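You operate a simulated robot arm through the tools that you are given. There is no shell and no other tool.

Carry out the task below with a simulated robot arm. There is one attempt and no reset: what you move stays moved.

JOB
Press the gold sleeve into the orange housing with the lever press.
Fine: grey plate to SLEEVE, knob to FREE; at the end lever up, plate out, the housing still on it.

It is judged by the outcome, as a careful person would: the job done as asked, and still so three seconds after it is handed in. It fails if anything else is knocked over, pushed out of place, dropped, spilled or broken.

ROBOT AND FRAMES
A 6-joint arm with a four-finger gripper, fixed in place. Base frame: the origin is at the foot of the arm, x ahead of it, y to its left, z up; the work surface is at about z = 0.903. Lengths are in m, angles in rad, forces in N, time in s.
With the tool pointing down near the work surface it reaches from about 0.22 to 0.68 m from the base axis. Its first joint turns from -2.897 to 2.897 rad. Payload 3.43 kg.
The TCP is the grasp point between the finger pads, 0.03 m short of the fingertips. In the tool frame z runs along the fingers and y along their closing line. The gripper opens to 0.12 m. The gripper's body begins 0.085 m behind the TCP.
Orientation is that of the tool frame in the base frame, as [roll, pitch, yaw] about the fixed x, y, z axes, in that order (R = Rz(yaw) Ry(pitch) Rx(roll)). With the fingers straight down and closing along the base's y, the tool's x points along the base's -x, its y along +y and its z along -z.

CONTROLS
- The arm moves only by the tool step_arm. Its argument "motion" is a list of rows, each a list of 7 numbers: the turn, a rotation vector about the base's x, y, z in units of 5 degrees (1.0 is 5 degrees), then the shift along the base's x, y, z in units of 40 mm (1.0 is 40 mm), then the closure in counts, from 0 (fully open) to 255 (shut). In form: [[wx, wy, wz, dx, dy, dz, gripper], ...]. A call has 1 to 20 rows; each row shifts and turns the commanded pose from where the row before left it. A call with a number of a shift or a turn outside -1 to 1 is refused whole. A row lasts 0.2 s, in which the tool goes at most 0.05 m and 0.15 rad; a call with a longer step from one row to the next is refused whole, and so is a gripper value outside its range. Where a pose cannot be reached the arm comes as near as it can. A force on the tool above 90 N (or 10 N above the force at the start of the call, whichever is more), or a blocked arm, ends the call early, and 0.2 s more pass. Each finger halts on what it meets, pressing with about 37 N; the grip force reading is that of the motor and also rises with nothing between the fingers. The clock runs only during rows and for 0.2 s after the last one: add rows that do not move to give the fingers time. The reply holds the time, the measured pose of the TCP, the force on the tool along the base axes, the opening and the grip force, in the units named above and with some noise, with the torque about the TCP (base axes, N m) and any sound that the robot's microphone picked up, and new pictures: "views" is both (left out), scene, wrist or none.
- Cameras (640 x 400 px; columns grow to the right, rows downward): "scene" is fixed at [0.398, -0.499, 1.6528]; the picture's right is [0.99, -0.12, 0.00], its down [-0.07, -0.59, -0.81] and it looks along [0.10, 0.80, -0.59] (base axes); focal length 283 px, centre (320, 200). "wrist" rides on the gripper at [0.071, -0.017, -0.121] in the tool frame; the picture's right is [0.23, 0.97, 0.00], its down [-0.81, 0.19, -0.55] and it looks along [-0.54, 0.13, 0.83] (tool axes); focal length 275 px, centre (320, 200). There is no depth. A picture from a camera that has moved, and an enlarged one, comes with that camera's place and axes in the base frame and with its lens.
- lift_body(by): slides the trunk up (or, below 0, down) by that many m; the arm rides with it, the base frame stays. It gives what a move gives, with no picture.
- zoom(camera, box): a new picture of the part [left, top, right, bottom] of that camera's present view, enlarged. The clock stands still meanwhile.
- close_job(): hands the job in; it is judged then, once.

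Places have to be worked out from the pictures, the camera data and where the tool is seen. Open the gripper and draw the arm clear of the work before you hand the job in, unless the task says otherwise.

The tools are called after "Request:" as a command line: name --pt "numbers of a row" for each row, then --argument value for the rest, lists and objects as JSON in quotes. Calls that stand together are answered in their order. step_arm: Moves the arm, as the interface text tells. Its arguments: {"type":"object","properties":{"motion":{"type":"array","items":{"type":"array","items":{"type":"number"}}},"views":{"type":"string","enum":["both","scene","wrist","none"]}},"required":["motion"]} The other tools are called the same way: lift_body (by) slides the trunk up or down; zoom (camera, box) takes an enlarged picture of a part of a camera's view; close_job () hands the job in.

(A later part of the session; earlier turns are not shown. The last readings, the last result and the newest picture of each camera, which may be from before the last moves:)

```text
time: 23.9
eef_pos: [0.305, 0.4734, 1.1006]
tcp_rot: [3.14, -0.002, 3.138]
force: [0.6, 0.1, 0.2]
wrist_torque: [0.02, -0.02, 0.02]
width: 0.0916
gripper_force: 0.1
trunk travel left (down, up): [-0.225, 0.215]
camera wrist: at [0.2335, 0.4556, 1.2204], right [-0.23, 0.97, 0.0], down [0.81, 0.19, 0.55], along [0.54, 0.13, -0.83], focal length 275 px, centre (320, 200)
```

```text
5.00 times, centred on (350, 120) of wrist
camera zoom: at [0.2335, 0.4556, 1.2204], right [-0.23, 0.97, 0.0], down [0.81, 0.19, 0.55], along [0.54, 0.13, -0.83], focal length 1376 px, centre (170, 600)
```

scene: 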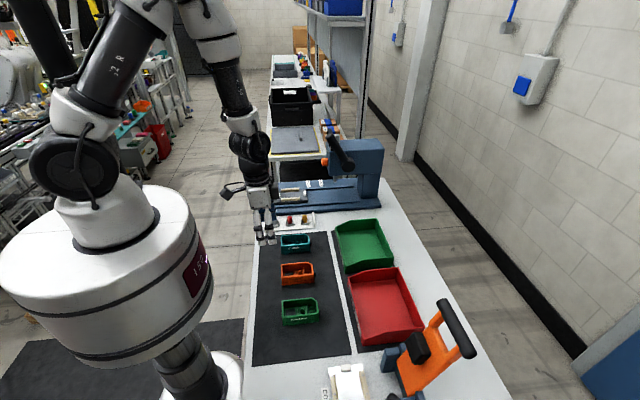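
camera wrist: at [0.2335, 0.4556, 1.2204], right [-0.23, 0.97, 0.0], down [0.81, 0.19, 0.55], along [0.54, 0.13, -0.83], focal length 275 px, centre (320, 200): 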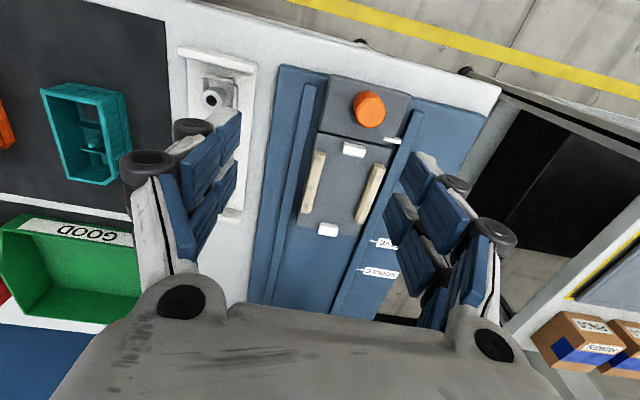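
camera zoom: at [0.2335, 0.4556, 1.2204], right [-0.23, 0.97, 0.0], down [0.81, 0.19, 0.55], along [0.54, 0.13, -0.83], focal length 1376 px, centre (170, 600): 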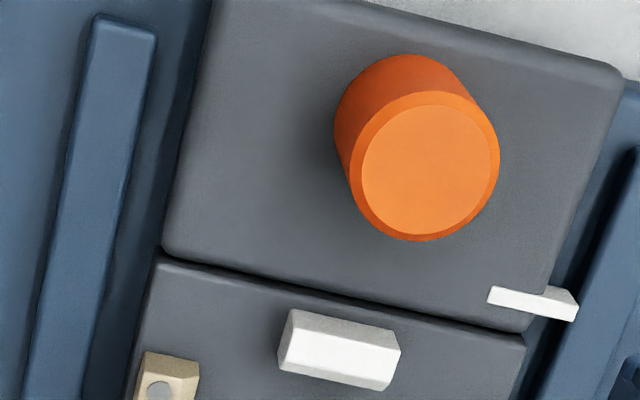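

I zoom tighter on the nest strips and stops to get their edges accurately.

Request:
zoom --camera "wrist" --box '[330, 140, 390, 190]'

Request:
zoom --camera "wrist" --box '[295, 190, 365, 240]'

Request:
zoom --camera "wrist" --box '[300, 138, 360, 188]'

Request:
zoom --camera "scene" --box '[265, 180, 315, 205]'

```text
8.00 times, centred on (360, 165) of wrist
camera zoom: at [0.2335, 0.4556, 1.2204], right [-0.23, 0.97, 0.0], down [0.81, 0.19, 0.55], along [0.54, 0.13, -0.83], focal length 2202 px, centre (0, 480)
```

zoom: 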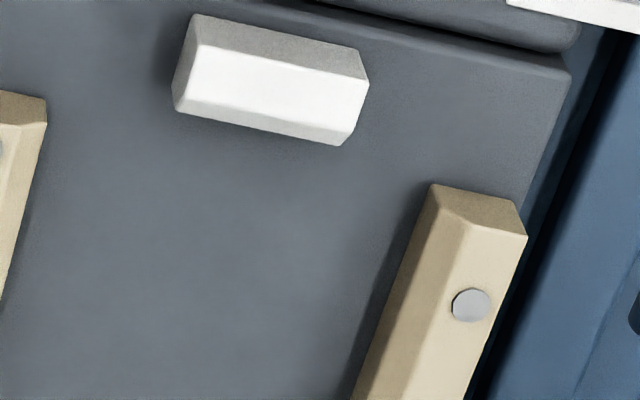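

```text
8.00 times, centred on (330, 215) of wrist
camera zoom: at [0.2335, 0.4556, 1.2204], right [-0.23, 0.97, 0.0], down [0.81, 0.19, 0.55], along [0.54, 0.13, -0.83], focal length 2202 px, centre (240, 80)
```

zoom: 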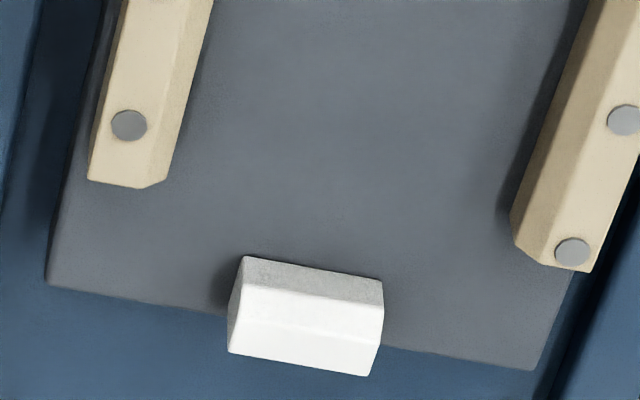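

```text
8.00 times, centred on (330, 163) of wrist
camera zoom: at [0.2335, 0.4556, 1.2204], right [-0.23, 0.97, 0.0], down [0.81, 0.19, 0.55], along [0.54, 0.13, -0.83], focal length 2202 px, centre (240, 496)
```

zoom: 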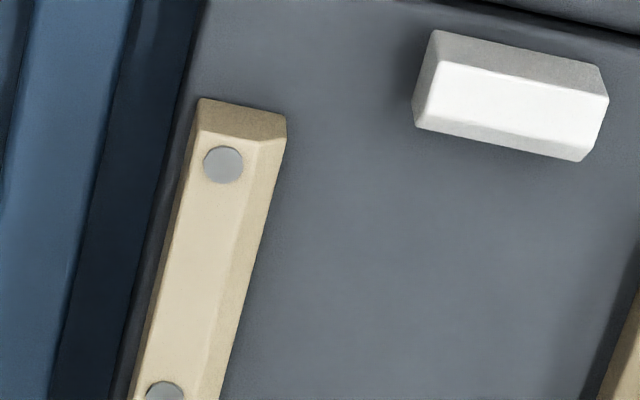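

```text
12.80 times, centred on (290, 192) of scene
camera zoom: at [0.398, -0.499, 1.6528], right [0.99, -0.12, 0.0], down [-0.07, -0.59, -0.81], along [0.1, 0.8, -0.59], focal length 3621 px, centre (704, 296)
```

zoom: 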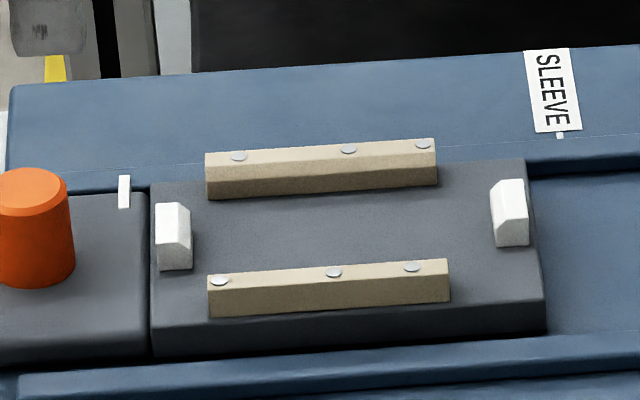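

The nest gap (≈0.0573 between strips, ≈0.102 between stops) fits the housing, but the ram at SLEEVE appears to press a point about +0.03 m in x from the nest centre, not the mid boss. I need a near-vertical close look into the housing to see where the sleeve belongs.

Request:
step_arm --pt "0 0 0 0.1 -0.9 0 60" --pt "0 0 0 0.1 -0.9 0 60" --pt "0 0 0 0.1 -0.9 0 60" --pt "0 1 0 0.1 -0.9 0 60" --pt "0 1 0 0.1 -0.9 0 60" --pt "0 1 0 0.1 -0.9 0 60" --pt "0 1 0 0.1 -0.9 0 60" --pt "0 1 0 0.1 -0.9 0 60" --pt "0 0 0 0.1 -0.9 0 60" --pt "0 0 0 0.1 -0.9 0 60" --pt "0 0 0 0 0 0 60" --views "wrist"

Request:
zoom --camera "wrist" --box '[230, 80, 410, 260]'

```text
time: 26.3
eef_pos: [0.3445, 0.1099, 1.1029]
tcp_rot: [3.141, -0.438, 3.137]
force: [-0.4, 0.6, 0.4]
wrist_torque: [-0.02, -0.04, 0.03]
width: 0.0919
gripper_force: 0.0
trunk travel left (down, up): [-0.225, 0.215]
camera wrist: at [0.3314, 0.0933, 1.2419], right [-0.21, 0.97, 0.1], down [0.97, 0.19, 0.16], along [0.13, 0.13, -0.98], focal length 275 px, centre (320, 200)
```

wrist: 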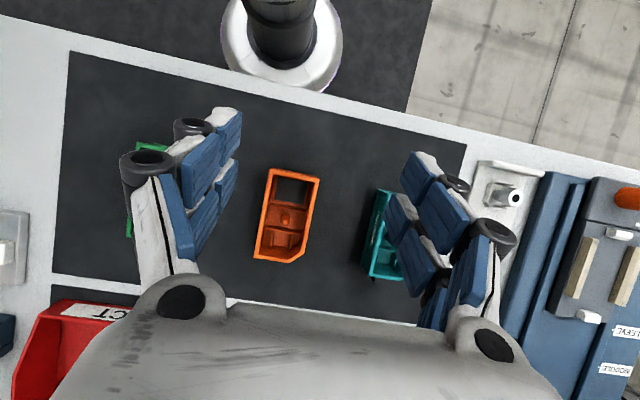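

```text
2.22 times, centred on (320, 170) of wrist
camera zoom: at [0.3314, 0.0933, 1.2419], right [-0.21, 0.97, 0.1], down [0.97, 0.19, 0.16], along [0.13, 0.13, -0.98], focal length 612 px, centre (320, 267)
```

zoom: 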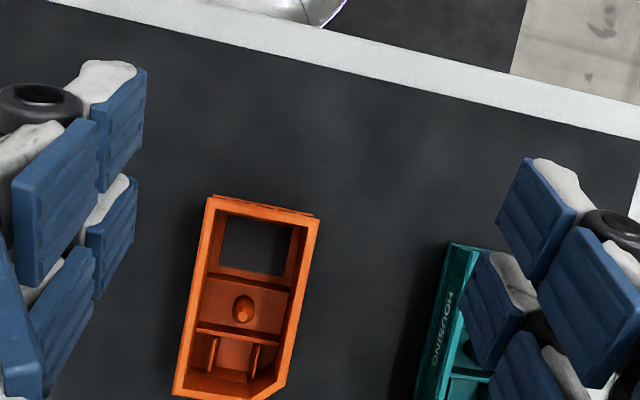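

Request:
zoom --camera "wrist" --box '[245, 160, 335, 270]'

Request:
zoom --camera "wrist" --box '[255, 215, 315, 265]'

```text
3.64 times, centred on (290, 215) of wrist
camera zoom: at [0.3314, 0.0933, 1.2419], right [-0.21, 0.97, 0.1], down [0.97, 0.19, 0.16], along [0.13, 0.13, -0.98], focal length 1001 px, centre (429, 146)
```

zoom: 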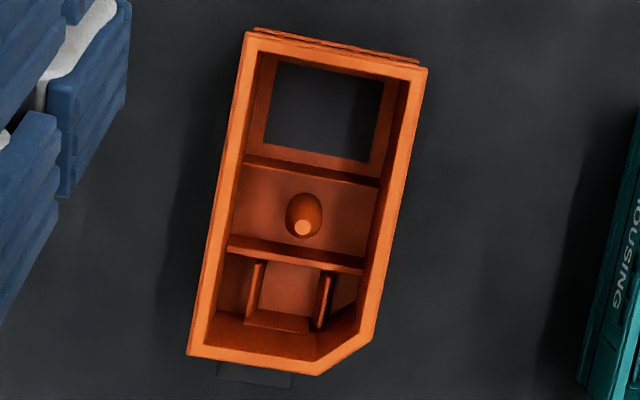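

```text
8.00 times, centred on (285, 240) of wrist
camera zoom: at [0.3314, 0.0933, 1.2419], right [-0.21, 0.97, 0.1], down [0.97, 0.19, 0.16], along [0.13, 0.13, -0.98], focal length 2202 px, centre (600, -120)
```

zoom: 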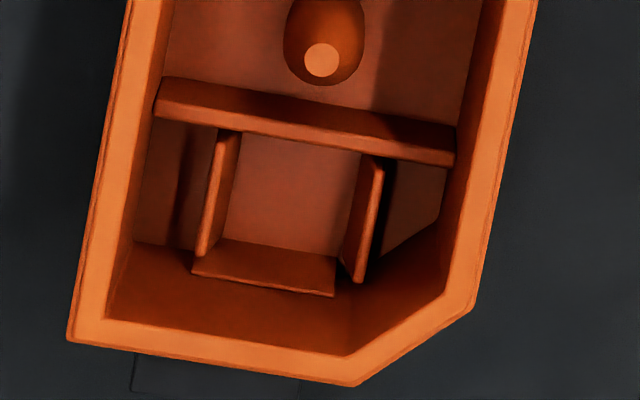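

The +x compartment has a square pocket (~20 mm) that coincides with the ram's SLEEVE point, while the boss is mid-housing. I now inspect the gold sleeve closely to compare its outer size and bore with the pocket and the boss.

Request:
step_arm --pt "0 0 0 0.2 0.9 0 60" --pt "0 0 0 0.2 0.9 0 60" --pt "0 0 0 0.2 0.9 0 60" --pt "0 0 0 0.2 0.9 0 60" --pt "0 0 0 0.2 0.9 0 60" --pt "0 0 0 0.2 0.9 0 60" --pt "0 0 0 0.2 0.6 -0.2 60" --pt "0 0 0 0 0 0 60" --views "wrist"

Request:
zoom --camera "wrist" --box '[250, 120, 390, 260]'

```text
time: 28.1
eef_pos: [0.4001, 0.3516, 1.0947]
tcp_rot: [3.139, -0.437, 3.138]
force: [-0.7, -0.5, 0.3]
wrist_torque: [-0.01, -0.02, 0.01]
width: 0.0916
gripper_force: 0.0
trunk travel left (down, up): [-0.225, 0.215]
camera wrist: at [0.3866, 0.3338, 1.2336], right [-0.21, 0.97, 0.1], down [0.97, 0.19, 0.16], along [0.13, 0.13, -0.98], focal length 275 px, centre (320, 200)
```

wrist: 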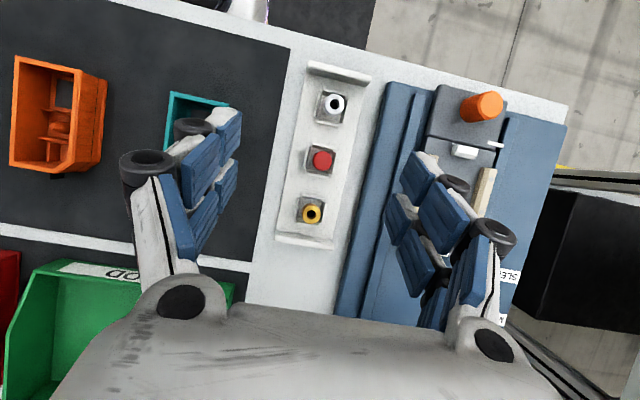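

```text
2.86 times, centred on (320, 190) of wrist
camera zoom: at [0.3866, 0.3338, 1.2336], right [-0.21, 0.97, 0.1], down [0.97, 0.19, 0.16], along [0.13, 0.13, -0.98], focal length 786 px, centre (320, 229)
```

zoom: 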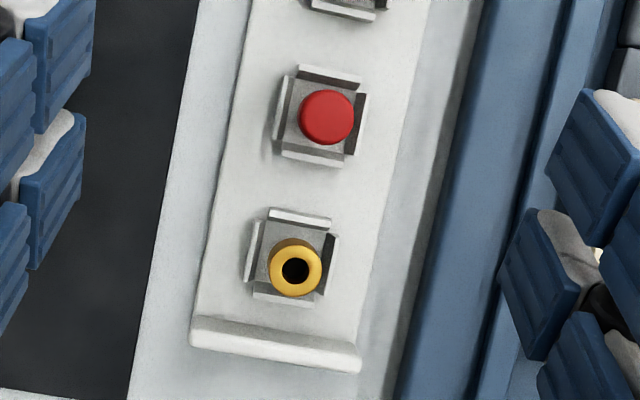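

Both mark positions match features on the housing as it is now oriented: SLEEVE ↔ the square pocket at +33 mm, MODULE ↔ the window at −28 mm. So the sleeve goes in the +x pocket. I check the sleeve's shape more closely.

Request:
zoom --camera "wrist" --box '[290, 190, 335, 230]'

Request:
zoom --camera "scene" --box '[285, 208, 325, 235]'

Request:
zoom --camera "wrist" --box '[0, 50, 110, 180]'

```text
10.00 times, centred on (312, 210) of wrist
camera zoom: at [0.3866, 0.3338, 1.2336], right [-0.21, 0.97, 0.1], down [0.97, 0.19, 0.16], along [0.13, 0.13, -0.98], focal length 2753 px, centre (395, 100)
```

zoom: 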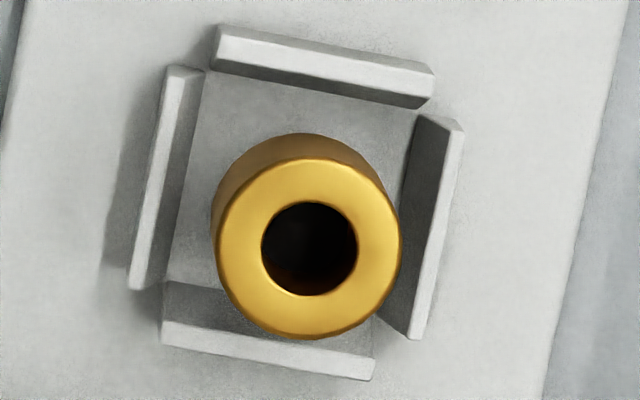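

```text
14.81 times, centred on (305, 222) of scene
camera zoom: at [0.398, -0.499, 1.6528], right [0.99, -0.12, 0.0], down [-0.07, -0.59, -0.81], along [0.1, 0.8, -0.59], focal length 4191 px, centre (542, -118)
```

zoom: 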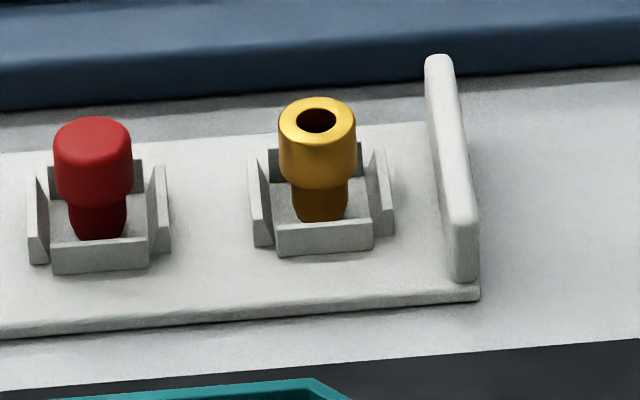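

```text
3.08 times, centred on (55, 115) of wrist
camera zoom: at [0.3866, 0.3338, 1.2336], right [-0.21, 0.97, 0.1], down [0.97, 0.19, 0.16], along [0.13, 0.13, -0.98], focal length 847 px, centre (1135, 462)
```

zoom: 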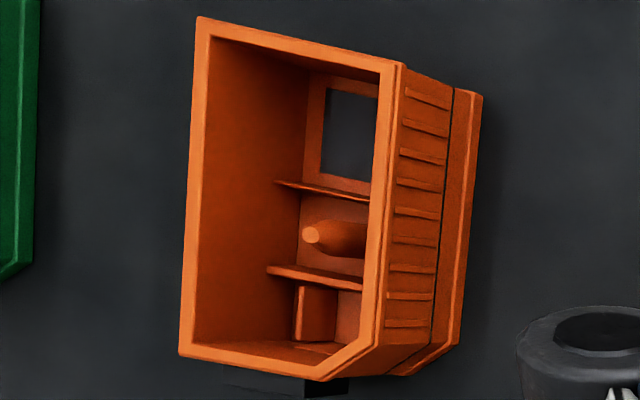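

The sleeve is stepped: ~20 mm head, ~14 mm pilot below, ~10 mm bore, about 31 mm tall. I take one more look straight down into the housing pocket from closer up to measure it.

Request:
step_arm --pt "0 0.84 0 0.1 -0.9 0 60" --pt "0 0.84 0 0.1 -0.9 0 60" --pt "0 0 0 0.1 -0.9 0 60" --pt "0 0 0 0.1 -0.9 0 60" --pt "0 0 0 0.1 -0.9 -0.3 60" --pt "0 0 0 0.1 -0.9 -0.6 60" --pt "0 0 0 0 -0.5 -0.6 60" --pt "0 0 0 0 0 0 60" --views "wrist"

Request:
zoom --camera "wrist" --box '[250, 100, 370, 240]'

```text
time: 29.9
eef_pos: [0.4235, 0.1136, 1.0364]
tcp_rot: [-3.14, -0.585, 3.137]
force: [-0.1, -0.7, -0.1]
wrist_torque: [0.05, -0.02, -0.02]
width: 0.092
gripper_force: 0.1
trunk travel left (down, up): [-0.225, 0.215]
camera wrist: at [0.4311, 0.096, 1.1748], right [-0.19, 0.97, 0.13], down [0.98, 0.19, 0.01], along [-0.01, 0.13, -0.99], focal length 275 px, centre (320, 200)
```

wrist: 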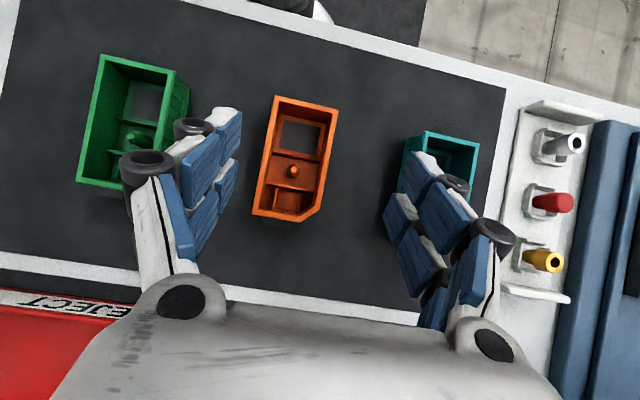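

```text
2.86 times, centred on (310, 170) of wrist
camera zoom: at [0.4311, 0.096, 1.1748], right [-0.19, 0.97, 0.13], down [0.98, 0.19, 0.01], along [-0.01, 0.13, -0.99], focal length 786 px, centre (349, 286)
```

zoom: 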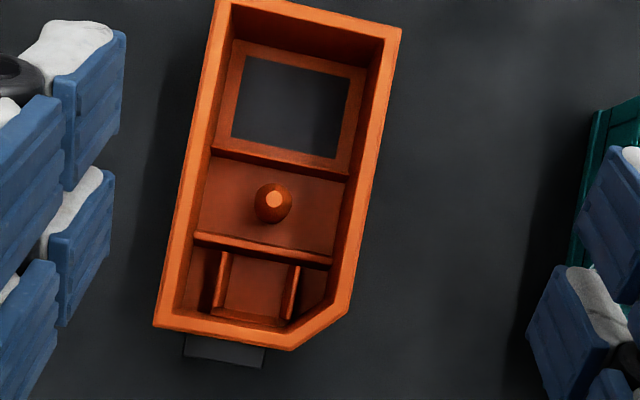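

Request:
zoom --camera "wrist" --box '[270, 165, 330, 220]'

Request:
zoom --camera "scene" --box '[280, 258, 320, 288]'

```text
7.27 times, centred on (300, 192) of wrist
camera zoom: at [0.4311, 0.096, 1.1748], right [-0.19, 0.97, 0.13], down [0.98, 0.19, 0.01], along [-0.01, 0.13, -0.99], focal length 2002 px, centre (466, 254)
```

zoom: 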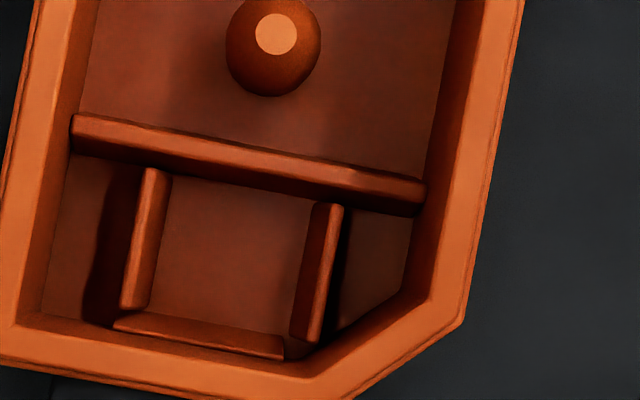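

```text
13.33 times, centred on (300, 273) of scene
camera zoom: at [0.398, -0.499, 1.6528], right [0.99, -0.12, 0.0], down [-0.07, -0.59, -0.81], along [0.1, 0.8, -0.59], focal length 3772 px, centre (587, -773)
```

zoom: 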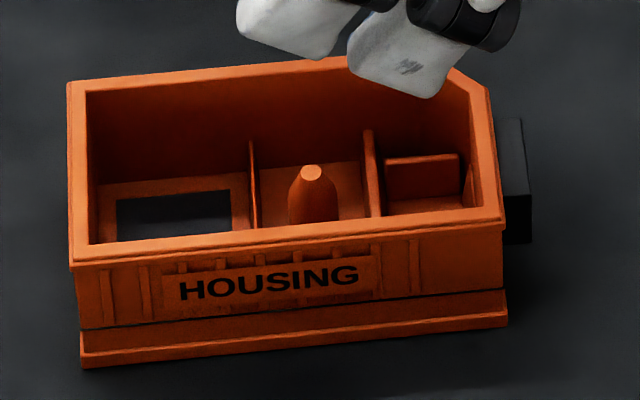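

The pocket (≈20 mm square, walls ≈15 mm) lies on the centreline at +33 mm. I'll first put the housing in the nest and trial-slide the plate to check the ram's alignment before adding the sleeve. Now I level the tool over the orange housing centre (0.402, 0.0995).

Request:
step_arm --pt "0 -0.957 0 -0.077 -0.05 0 60" --pt "0 -0.957 0 -0.077 -0.05 0 60" --pt "0 -0.957 0 -0.077 -0.05 0 60" --pt "0 -0.957 0 -0.077 -0.05 0 60" --pt "0 -0.957 0 -0.077 -0.05 0 60" --pt "0 -0.957 0 -0.077 -0.05 0 60" --pt "0 -0.957 0.05 -0.077 -0.05 0 60" --pt "0 0 0 0 0 0 60" --views "both"

Request:
zoom --camera "wrist" --box '[230, 60, 410, 220]'

```text
time: 31.7
eef_pos: [0.4029, 0.1015, 1.0344]
tcp_rot: [-3.141, 0.001, -3.14]
force: [-0.2, 0.0, 0.4]
wrist_torque: [-0.02, -0.01, -0.01]
width: 0.092
gripper_force: 0.1
trunk travel left (down, up): [-0.225, 0.215]
camera wrist: at [0.3321, 0.084, 1.1547], right [-0.23, 0.97, 0.0], down [0.81, 0.19, 0.55], along [0.54, 0.13, -0.83], focal length 275 px, centre (320, 200)
```

scene: 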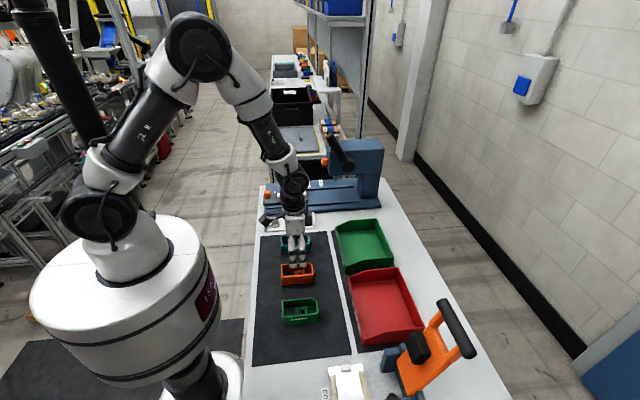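
wrist: 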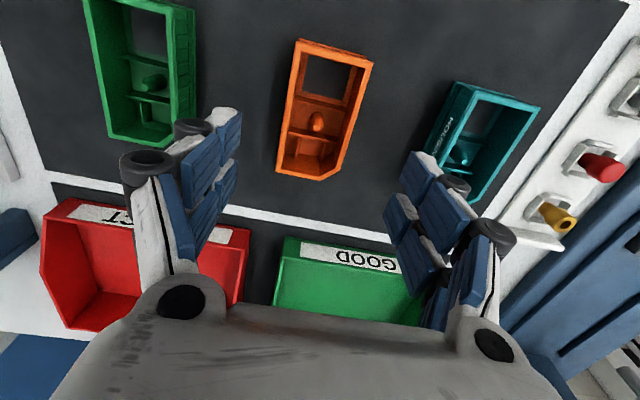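

```text
2.50 times, centred on (320, 140) of wrist
camera zoom: at [0.3321, 0.084, 1.1547], right [-0.23, 0.97, 0.0], down [0.81, 0.19, 0.55], along [0.54, 0.13, -0.83], focal length 688 px, centre (320, 350)
```

zoom: 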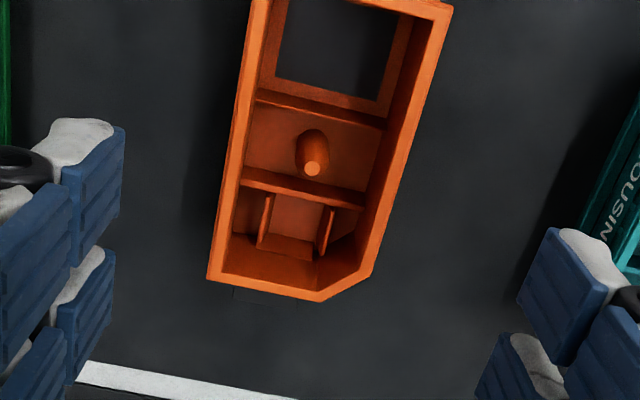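

Position confirmed (rim y 0.072–0.127). I descend to TCP z≈0.953 (fingertips ~17 mm above the housing's base) and close on its long sides.

Request:
step_arm --pt "0 0 0 0 -0.05 -0.41 60" --pt "0 0 0 0 0 -0.41 60" --pt "0 0 0 0 0 -0.41 60" --pt "0 0 0 0 0 -0.41 60" --pt "0 0 0 0 0 -0.4 60" --pt "0 0 0 0 0 0 60" --pt "0 0 0 0 0 0 120" --pt "0 0 0 0 0 0 160" --pt "0 0 0 0 0 0 200" --pt "0 0 0 0 0 0 200" --pt "0 0 0 0 0 0 200" --views "both"

```text
time: 34.1
eef_pos: [0.4024, 0.1005, 0.9531]
tcp_rot: [3.138, -0.001, -3.139]
force: [-0.4, -0.9, 0.4]
wrist_torque: [0.0, 0.12, 0.05]
width: 0.0535
gripper_force: 37.3
trunk travel left (down, up): [-0.225, 0.215]
camera wrist: at [0.3312, 0.0822, 1.0729], right [-0.23, 0.97, 0.0], down [0.81, 0.19, 0.55], along [0.54, 0.13, -0.83], focal length 275 px, centre (320, 200)
```

scene: 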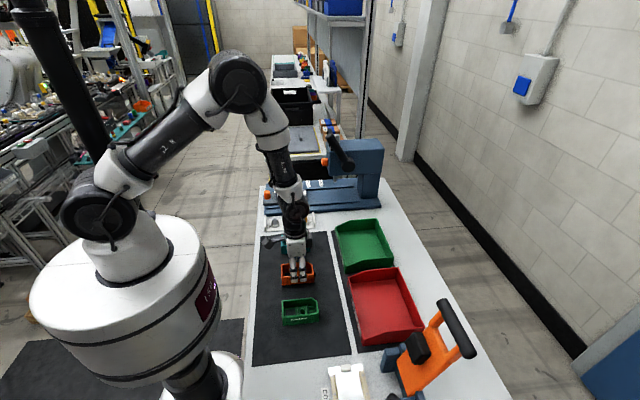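
wrist: 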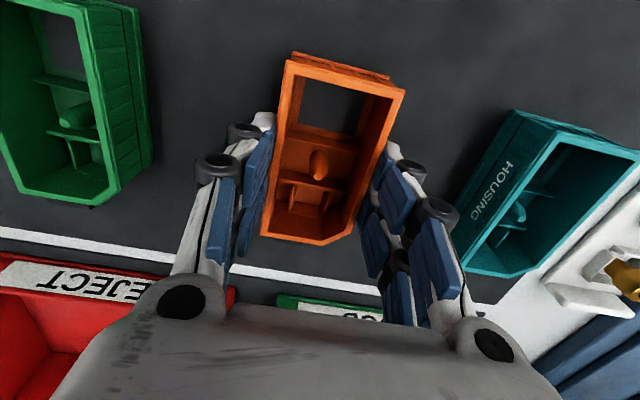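

The housing is held (0.0535 m), nearly centred. I lift it ~0.13 m and carry it over the plate at (0.4017, 0.5208).

Request:
step_arm --pt "0 0 0 0 0 0.2 200" --pt "0 0 0 0 0 0.5 200" --pt "0 0 0 0 0 0.7 200" --pt "0 0 0 0 0 0.7 200" --pt "0 0 0 0 0 0.7 200" --pt "0 0 0 0 0.3 0.5 200" --pt "0 0 0 0 0.6 0 200" --pt "0 0 0 0 0.9 0 200" --pt "0 0 0 0 0.95 0 200" --pt "0 0 0 0 0.95 0 200" --pt "0 0 0 0 0.95 0 200" --pt "0 0 0 0 0.95 0 200" --pt "0 0 0 0 0.95 0 200" --pt "0 0 0 0 0.95 0 200" --pt "0 0 0 0 0.95 0 200" --pt "0 0 0 0 0.95 0 200" --pt "0 0 0 0 0.8 0 200" --pt "0 0 0 0 0.3 0 200" --pt "0 0 0 0 0 0 200" --views "both"

```text
time: 38.1
eef_pos: [0.4033, 0.5213, 1.0859]
tcp_rot: [-3.141, -0.001, -3.141]
force: [0.2, -0.4, 0.9]
wrist_torque: [-0.01, 0.01, -0.03]
width: 0.0259
gripper_force: 0.1
trunk travel left (down, up): [-0.225, 0.215]
camera wrist: at [0.3324, 0.5034, 1.2052], right [-0.23, 0.97, 0.0], down [0.81, 0.19, 0.55], along [0.54, 0.13, -0.83], focal length 275 px, centre (320, 200)
```

scene: 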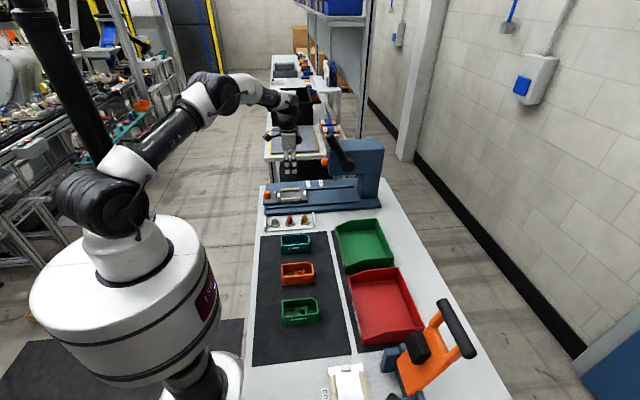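
wrist: 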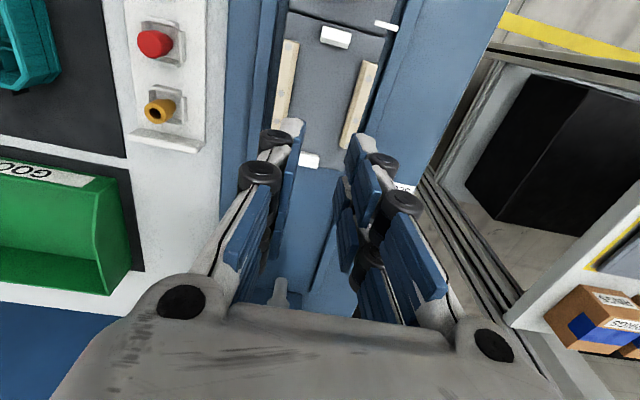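

The grip slipped on lifting — the fingers are at 0.026 m, empty. I check where the housing ended up.

Request:
zoom --camera "scene" --box '[250, 225, 350, 335]'

Request:
zoom --camera "scene" --box '[272, 250, 327, 292]'

```text
3.64 times, centred on (300, 280) of scene
camera zoom: at [0.398, -0.499, 1.6528], right [0.99, -0.12, 0.0], down [-0.07, -0.59, -0.81], along [0.1, 0.8, -0.59], focal length 1029 px, centre (393, -91)
```

zoom: 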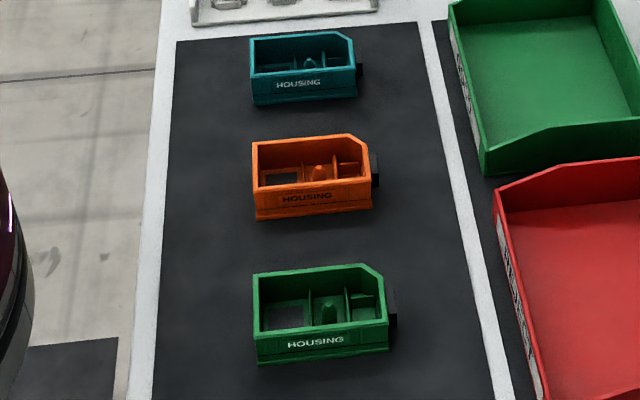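

```text
9.52 times, centred on (300, 271) of scene
camera zoom: at [0.398, -0.499, 1.6528], right [0.99, -0.12, 0.0], down [-0.07, -0.59, -0.81], along [0.1, 0.8, -0.59], focal length 2694 px, centre (515, -476)
```

zoom: 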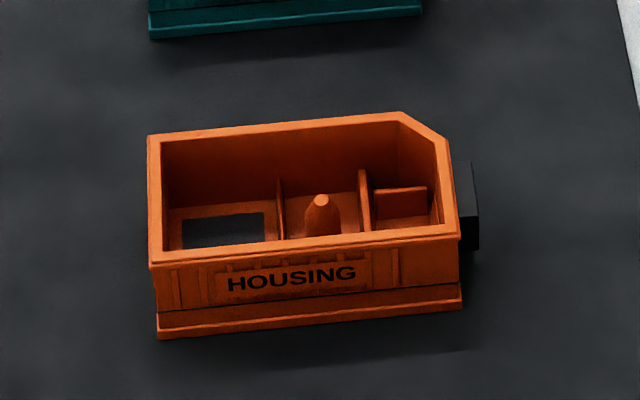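

The housing is still upright in its original place; the fingers just slid off the rim. I go back over it with the gripper open, to regrip a little lower and lift slowly.

Request:
step_arm --pt "0 0 0 0 -0.5 0 60" --pt "0 0 0 0 -0.95 0 60" --pt "0 0 0 0 -0.95 0 60" --pt "0 0 0 0 -0.95 0 60" --pt "0 0 0 0 -0.95 0 60" --pt "0 0 0 0 -0.95 0 60" --pt "0 0 0 0 -0.95 0 60" --pt "0 0 0 0 -0.95 0 60" --pt "0 0 0 0 -0.95 0 60" --pt "0 0 0 0 -0.95 0 60" --pt "0 0 0 0 -0.95 0 60" --pt "0 0 0 -0.02 -0.5 -0.5 60" --pt "0 0 0 0 0 -0.8 60" --pt "0 0 0 0 0 0 60" --views "wrist"

Request:
zoom --camera "wrist" --box '[230, 60, 410, 220]'

```text
time: 41.1
eef_pos: [0.4034, 0.1003, 1.0337]
tcp_rot: [3.14, 0.002, -3.141]
force: [-0.9, -0.3, -0.5]
wrist_torque: [0.04, 0.03, 0.01]
width: 0.0918
gripper_force: 0.1
trunk travel left (down, up): [-0.225, 0.215]
camera wrist: at [0.3323, 0.082, 1.1529], right [-0.23, 0.97, 0.0], down [0.81, 0.19, 0.55], along [0.54, 0.13, -0.83], focal length 275 px, centre (320, 200)
```

wrist: 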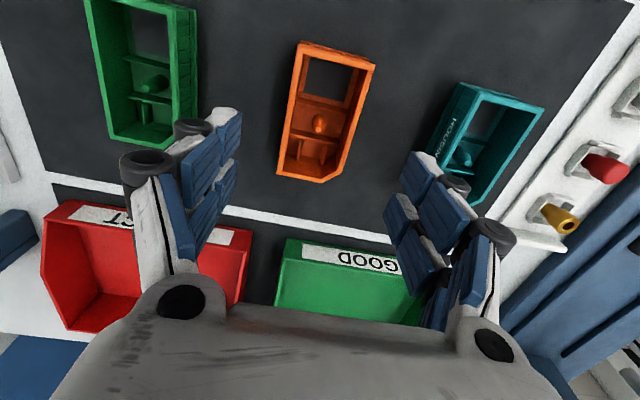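

```text
2.50 times, centred on (320, 140) of wrist
camera zoom: at [0.3323, 0.082, 1.1529], right [-0.23, 0.97, 0.0], down [0.81, 0.19, 0.55], along [0.54, 0.13, -0.83], focal length 688 px, centre (320, 350)
```

zoom: 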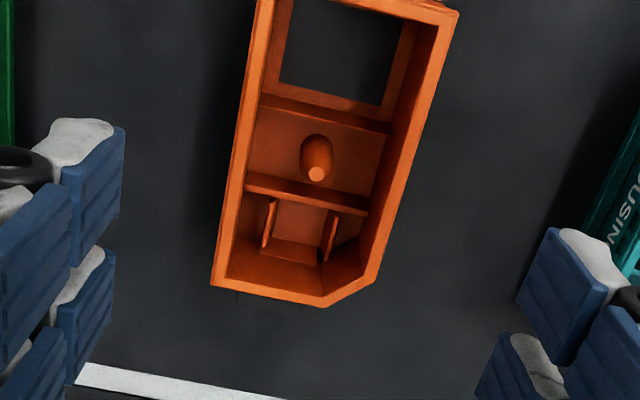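

Housing unmoved (centre ≈ (0.402, 0.099)). I descend a little lower than before, to TCP z≈0.948, and close with full command, then read the grip.

Request:
step_arm --pt "0 0 0 -0.03 -0.03 -0.43 60" --pt "0 0 0 0 0 -0.43 60" --pt "0 0 0 0 0 -0.43 60" --pt "0 0 0 0 0 -0.43 60" --pt "0 0 0 0 0 -0.42 60" --pt "0 0 0 0 0 0 60" --pt "0 0 0 0 0 0 150" --pt "0 0 0 0 0 0 255" --pt "0 0 0 0 0 0 255" --pt "0 0 0 0 0 0 255" --pt "0 0 0 0 0 0 255" --views "wrist"

Request:
zoom --camera "scene" --box '[265, 235, 330, 292]'

```text
time: 43.5
eef_pos: [0.403, 0.098, 0.9502]
tcp_rot: [3.141, 0.001, -3.139]
force: [-0.7, 1.0, 0.7]
wrist_torque: [0.06, -0.12, 0.09]
width: 0.0534
gripper_force: 36.8
trunk travel left (down, up): [-0.225, 0.215]
camera wrist: at [0.3313, 0.0807, 1.0686], right [-0.23, 0.97, 0.0], down [0.81, 0.19, 0.55], along [0.54, 0.13, -0.83], focal length 275 px, centre (320, 200)
```

wrist: 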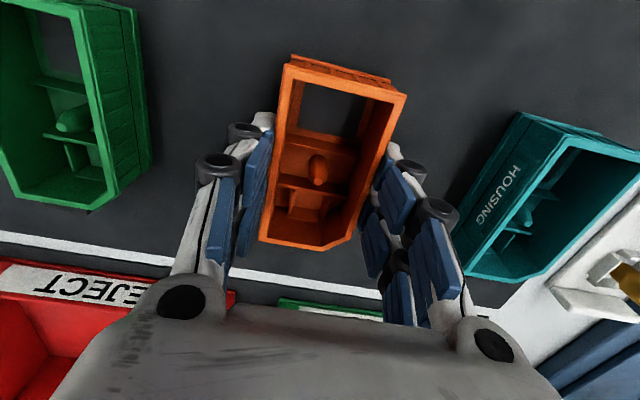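

```text
7.02 times, centred on (298, 264) of scene
camera zoom: at [0.398, -0.499, 1.6528], right [0.99, -0.12, 0.0], down [-0.07, -0.59, -0.81], along [0.1, 0.8, -0.59], focal length 1985 px, centre (478, -246)
```

zoom: 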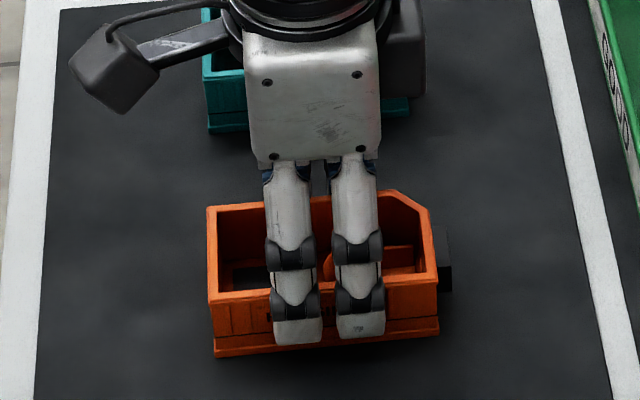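

Held again at 0.0534 m. I lift just 16 mm slowly and check that the housing comes along.

Request:
step_arm --pt "0 0 0 0 0 0.05 255" --pt "0 0 0 0 0 0.1 255" --pt "0 0 0 0 0 0.1 255" --pt "0 0 0 0 0 0.1 255" --pt "0 0 0 0 0 0.05 255" --pt "0 0 0 0 0 0 255" --views "both"

Request:
zoom --camera "scene" --box '[265, 235, 330, 292]'

```text
time: 44.9
eef_pos: [0.4019, 0.0984, 0.9641]
tcp_rot: [-3.141, 0.0, -3.14]
force: [-1.3, -0.6, -0.7]
wrist_torque: [0.0, 0.0, 0.0]
width: 0.0533
gripper_force: 37.1
trunk travel left (down, up): [-0.225, 0.215]
camera wrist: at [0.3304, 0.0812, 1.083], right [-0.23, 0.97, 0.0], down [0.81, 0.19, 0.55], along [0.54, 0.13, -0.83], focal length 275 px, centre (320, 200)
```

scene: 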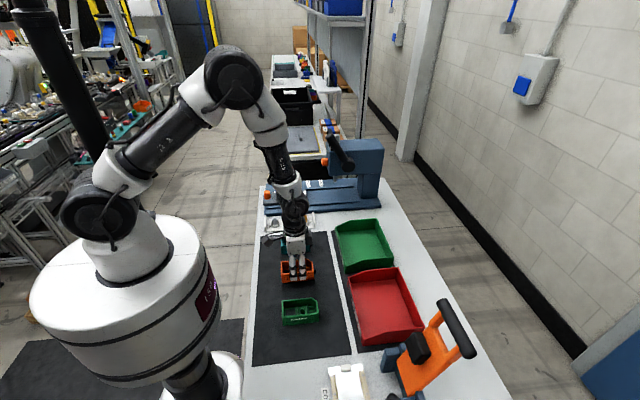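
wrist: 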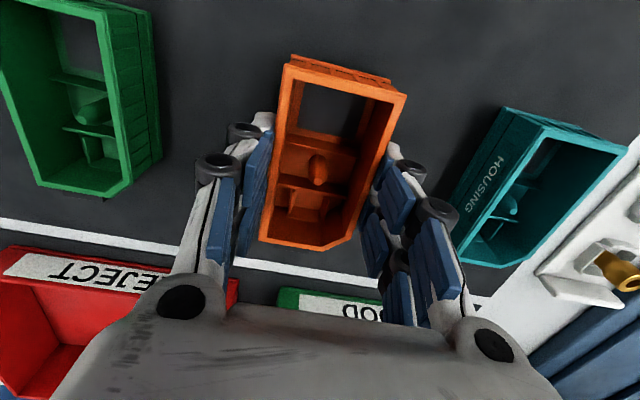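

```text
7.02 times, centred on (298, 264) of scene
camera zoom: at [0.398, -0.499, 1.6528], right [0.99, -0.12, 0.0], down [-0.07, -0.59, -0.81], along [0.1, 0.8, -0.59], focal length 1985 px, centre (478, -246)
```

zoom: 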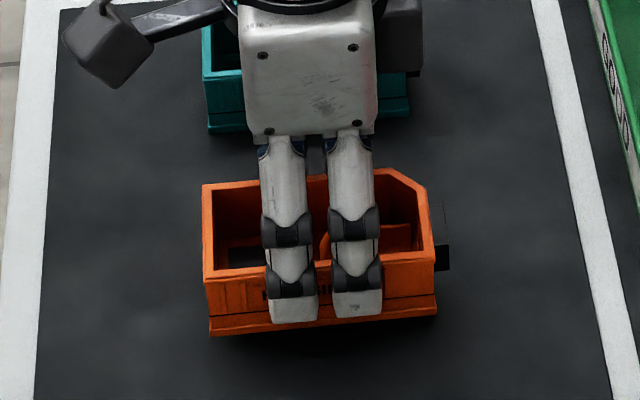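

It holds this time. I raise it slowly to clear everything before carrying it across.

Request:
step_arm --pt "0 0 0 0 0 0.1 255" --pt "0 0 0 0 0 0.2 255" --pt "0 0 0 0 0 0.3 255" --pt "0 0 0 0 0 0.3 255" --pt "0 0 0 0 0 0.3 255" --pt "0 0 0 0 0 0.3 255" --pt "0 0 0 0 0 0.3 255" --pt "0 0 0 0 0 0.3 255" --pt "0 0 0 0 0 0.2 255" --pt "0 0 0 0 0 0.1 255" --pt "0 0 0 0 0.1 0 255" --pt "0 0 0 0 0.2 0 255" --pt "0 0 0 0 0.4 0 255" --pt "0 0 0 0 0.5 0 255" --pt "0 0 0 0 0.5 0 255" --pt "0 0 0 0 0.5 0 255" --pt "0 0 0 0 0.5 0 255" --pt "0 0 0 0 0.5 0 255" --pt "0 0 0 0 0.5 0 255" --pt "0 0 0 0 0.3 0 255" --views "both"

```text
time: 49.1
eef_pos: [0.4005, 0.2594, 1.0596]
tcp_rot: [3.141, 0.0, -3.139]
force: [-0.5, -0.2, -1.9]
wrist_torque: [-0.01, -0.03, 0.0]
width: 0.0534
gripper_force: 37.3
trunk travel left (down, up): [-0.225, 0.215]
camera wrist: at [0.3299, 0.2417, 1.179], right [-0.23, 0.97, 0.0], down [0.81, 0.19, 0.55], along [0.54, 0.13, -0.83], focal length 275 px, centre (320, 200)
```

scene: 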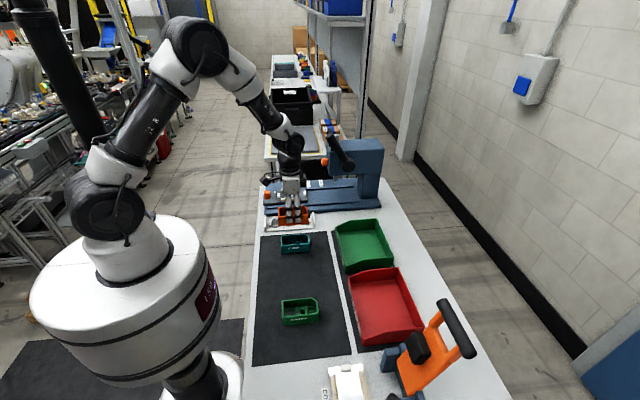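
wrist: 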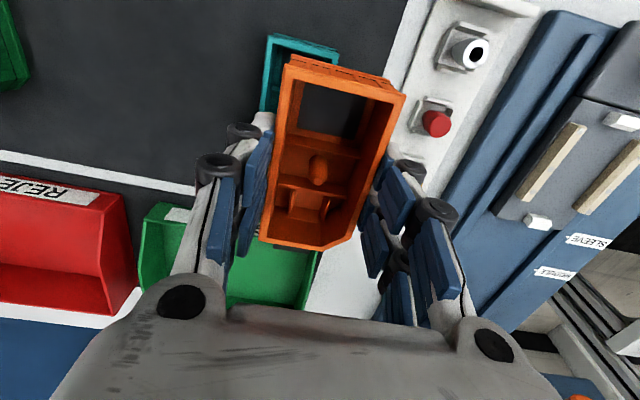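

The housing is secure. I carry it the rest of the way to above the plate nest.

Request:
step_arm --pt "0 0 0 0.02 0.2 0 255" --pt "0 0 0 0 0.4 0 255" --pt "0 0 0 0 0.5 0 255" --pt "0 0 0 0 0.5 0 255" --pt "0 0 0 0 0.5 0 255" --pt "0 0 0 0 0.5 0 255" --pt "0 0 0 0 0.5 0 255" --pt "0 0 0 0 0.5 0 255" --pt "0 0 0 0 0.5 0 255" --pt "0 0 0 0 0.5 0 255" --pt "0 0 0 0 0.5 0 255" --pt "0 0 0 0 0.5 0 255" --pt "0 0 0 0 0.5 0 255" --pt "0 0 0 0 0.3 0 255" --pt "0 0 0 0 0.1 0 255" --pt "0 0 0 0 0 0 255" --views "both"

Request:
zoom --camera "wrist" --box '[230, 0, 430, 260]'

Request:
zoom --camera "scene" --box '[260, 160, 330, 210]'

```text
time: 52.5
eef_pos: [0.4021, 0.5188, 1.0601]
tcp_rot: [-3.14, -0.002, -3.139]
force: [0.1, 0.5, -0.4]
wrist_torque: [-0.04, -0.03, -0.02]
width: 0.0534
gripper_force: 37.0
trunk travel left (down, up): [-0.225, 0.215]
camera wrist: at [0.3307, 0.5017, 1.1791], right [-0.23, 0.97, 0.0], down [0.81, 0.19, 0.55], along [0.54, 0.13, -0.83], focal length 275 px, centre (320, 200)
```

scene: 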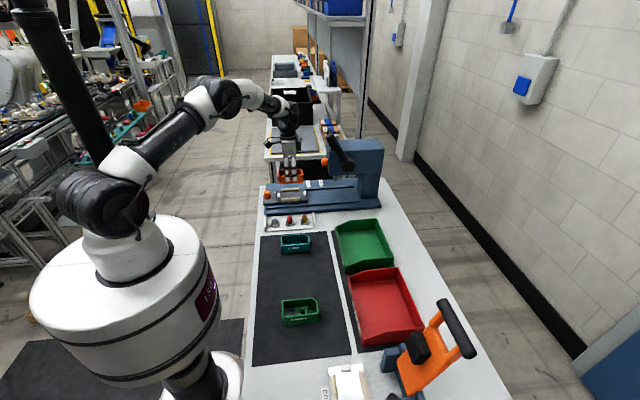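
wrist: 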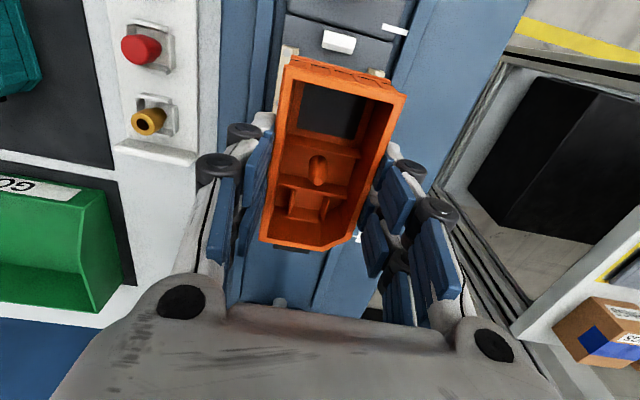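

```text
1.54 times, centred on (330, 130) of wrist
camera zoom: at [0.3307, 0.5017, 1.1791], right [-0.23, 0.97, 0.0], down [0.81, 0.19, 0.55], along [0.54, 0.13, -0.83], focal length 424 px, centre (305, 308)
```

zoom: 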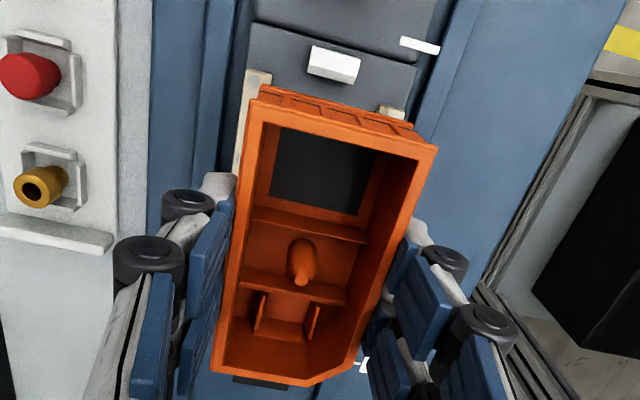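

```text
8.00 times, centred on (295, 185) of scene
camera zoom: at [0.398, -0.499, 1.6528], right [0.99, -0.12, 0.0], down [-0.07, -0.59, -0.81], along [0.1, 0.8, -0.59], focal length 2263 px, centre (520, 320)
```

zoom: 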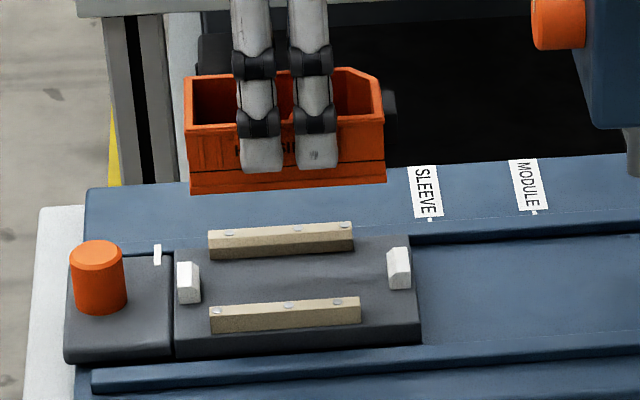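

I lower the housing to just above the strips (bottom ≈ 8 mm over them) and check alignment in both views.

Request:
step_arm --pt "0 0 0 0 0.01 -0.2 255" --pt "0 0 0 0 0 -0.3 255" --pt "0 0 0 0 0 -0.3 255" --pt "0 0 0 0 0 -0.3 255" --pt "0 0 0 0 0 -0.25 255" --pt "0 0 0 0 0 -0.1 255" --pt "0 0 0 0 0 0 255" --views "both"

Request:
zoom --camera "wrist" --box '[230, 30, 430, 260]'

Request:
zoom --camera "scene" --box '[260, 165, 330, 210]'

```text
time: 54.1
eef_pos: [0.4017, 0.5183, 1.0012]
tcp_rot: [-3.141, -0.001, -3.141]
force: [-0.3, -0.2, -1.5]
wrist_torque: [-0.01, -0.02, -0.04]
width: 0.0534
gripper_force: 37.0
trunk travel left (down, up): [-0.225, 0.215]
camera wrist: at [0.3306, 0.501, 1.1212], right [-0.23, 0.97, 0.0], down [0.81, 0.19, 0.55], along [0.54, 0.13, -0.83], focal length 275 px, centre (320, 200)
```

scene: 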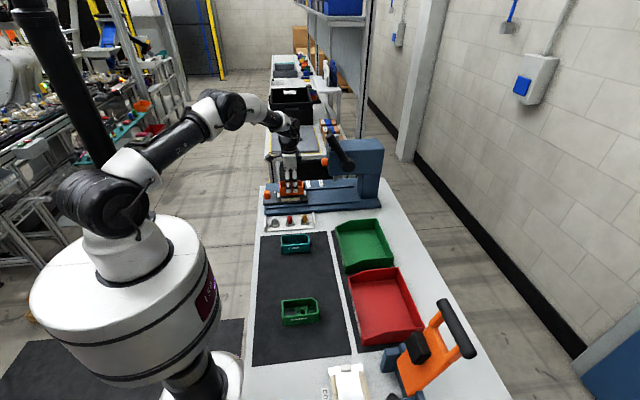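
wrist: 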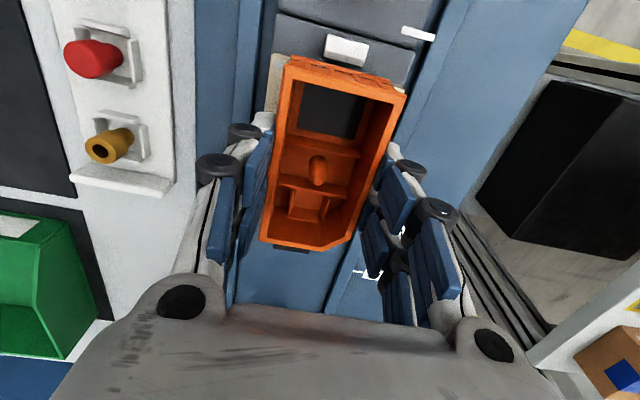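

```text
1.74 times, centred on (330, 145) of wrist
camera zoom: at [0.3306, 0.501, 1.1212], right [-0.23, 0.97, 0.0], down [0.81, 0.19, 0.55], along [0.54, 0.13, -0.83], focal length 479 px, centre (303, 296)
```

zoom: 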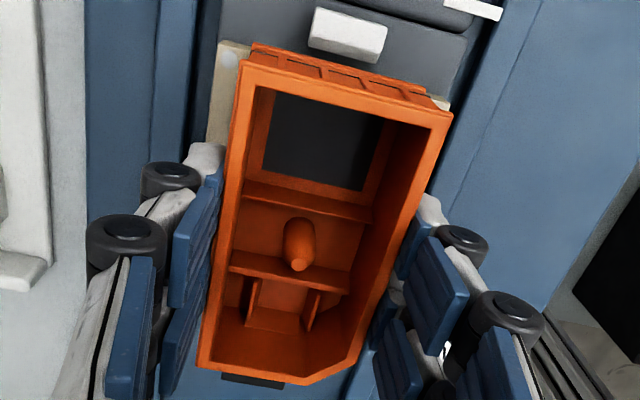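

```text
8.89 times, centred on (295, 188) of scene
camera zoom: at [0.398, -0.499, 1.6528], right [0.99, -0.12, 0.0], down [-0.07, -0.59, -0.81], along [0.1, 0.8, -0.59], focal length 2514 px, centre (542, 311)
```

zoom: 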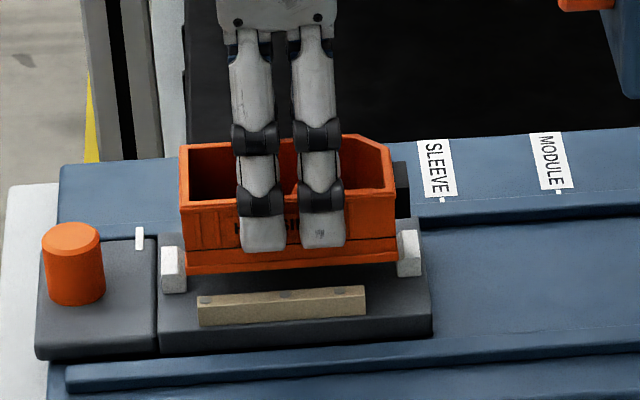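

In the scene view the housing's ends fall between the two white stops with equal margins. I nudge +1 mm in y for the strips and lower gently to ~3 mm above the plate.

Request:
step_arm --pt "0 0 0 0 0.025 -0.05 255" --pt "0 0 0 0 0 -0.1 255" --pt "0 0 0 0 0 -0.1 255" --pt "0 0 0 0 0 -0.1 255" --pt "0 0 0 0 0 -0.08 255" --pt "0 0 0 0 0 0 255" --views "both"

Request:
zoom --camera "scene" --box '[260, 165, 330, 210]'

```text
time: 55.5
eef_pos: [0.4018, 0.5205, 0.9847]
tcp_rot: [3.139, 0.001, -3.139]
force: [0.1, -0.6, -1.3]
wrist_torque: [0.01, -0.03, 0.02]
width: 0.0531
gripper_force: 37.1
trunk travel left (down, up): [-0.225, 0.215]
camera wrist: at [0.3311, 0.5026, 1.1037], right [-0.23, 0.97, 0.0], down [0.81, 0.19, 0.55], along [0.54, 0.13, -0.83], focal length 275 px, centre (320, 200)
```

scene: 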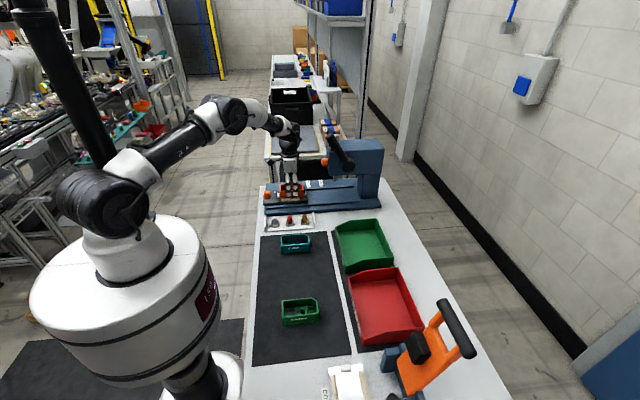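
wrist: 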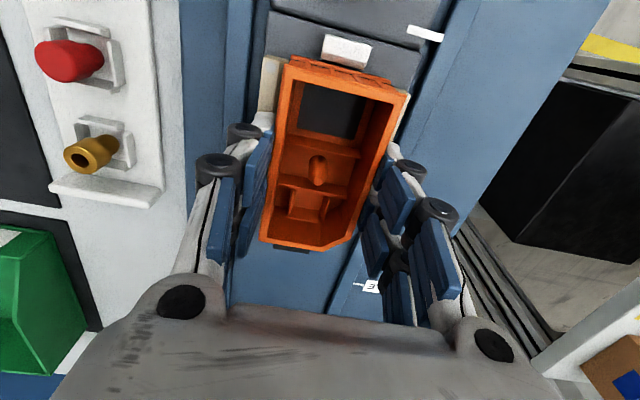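

```text
8.89 times, centred on (295, 188) of scene
camera zoom: at [0.398, -0.499, 1.6528], right [0.99, -0.12, 0.0], down [-0.07, -0.59, -0.81], along [0.1, 0.8, -0.59], focal length 2514 px, centre (542, 311)
```

zoom: 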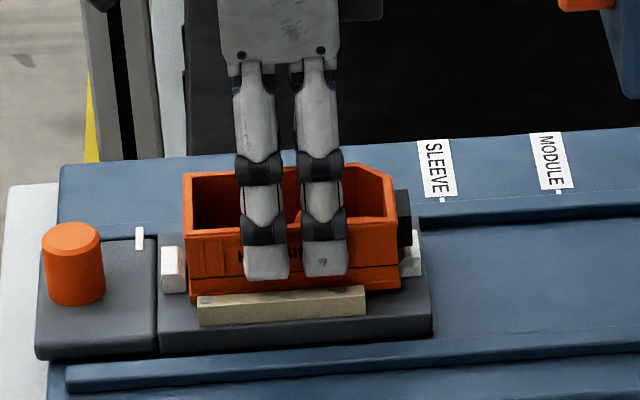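

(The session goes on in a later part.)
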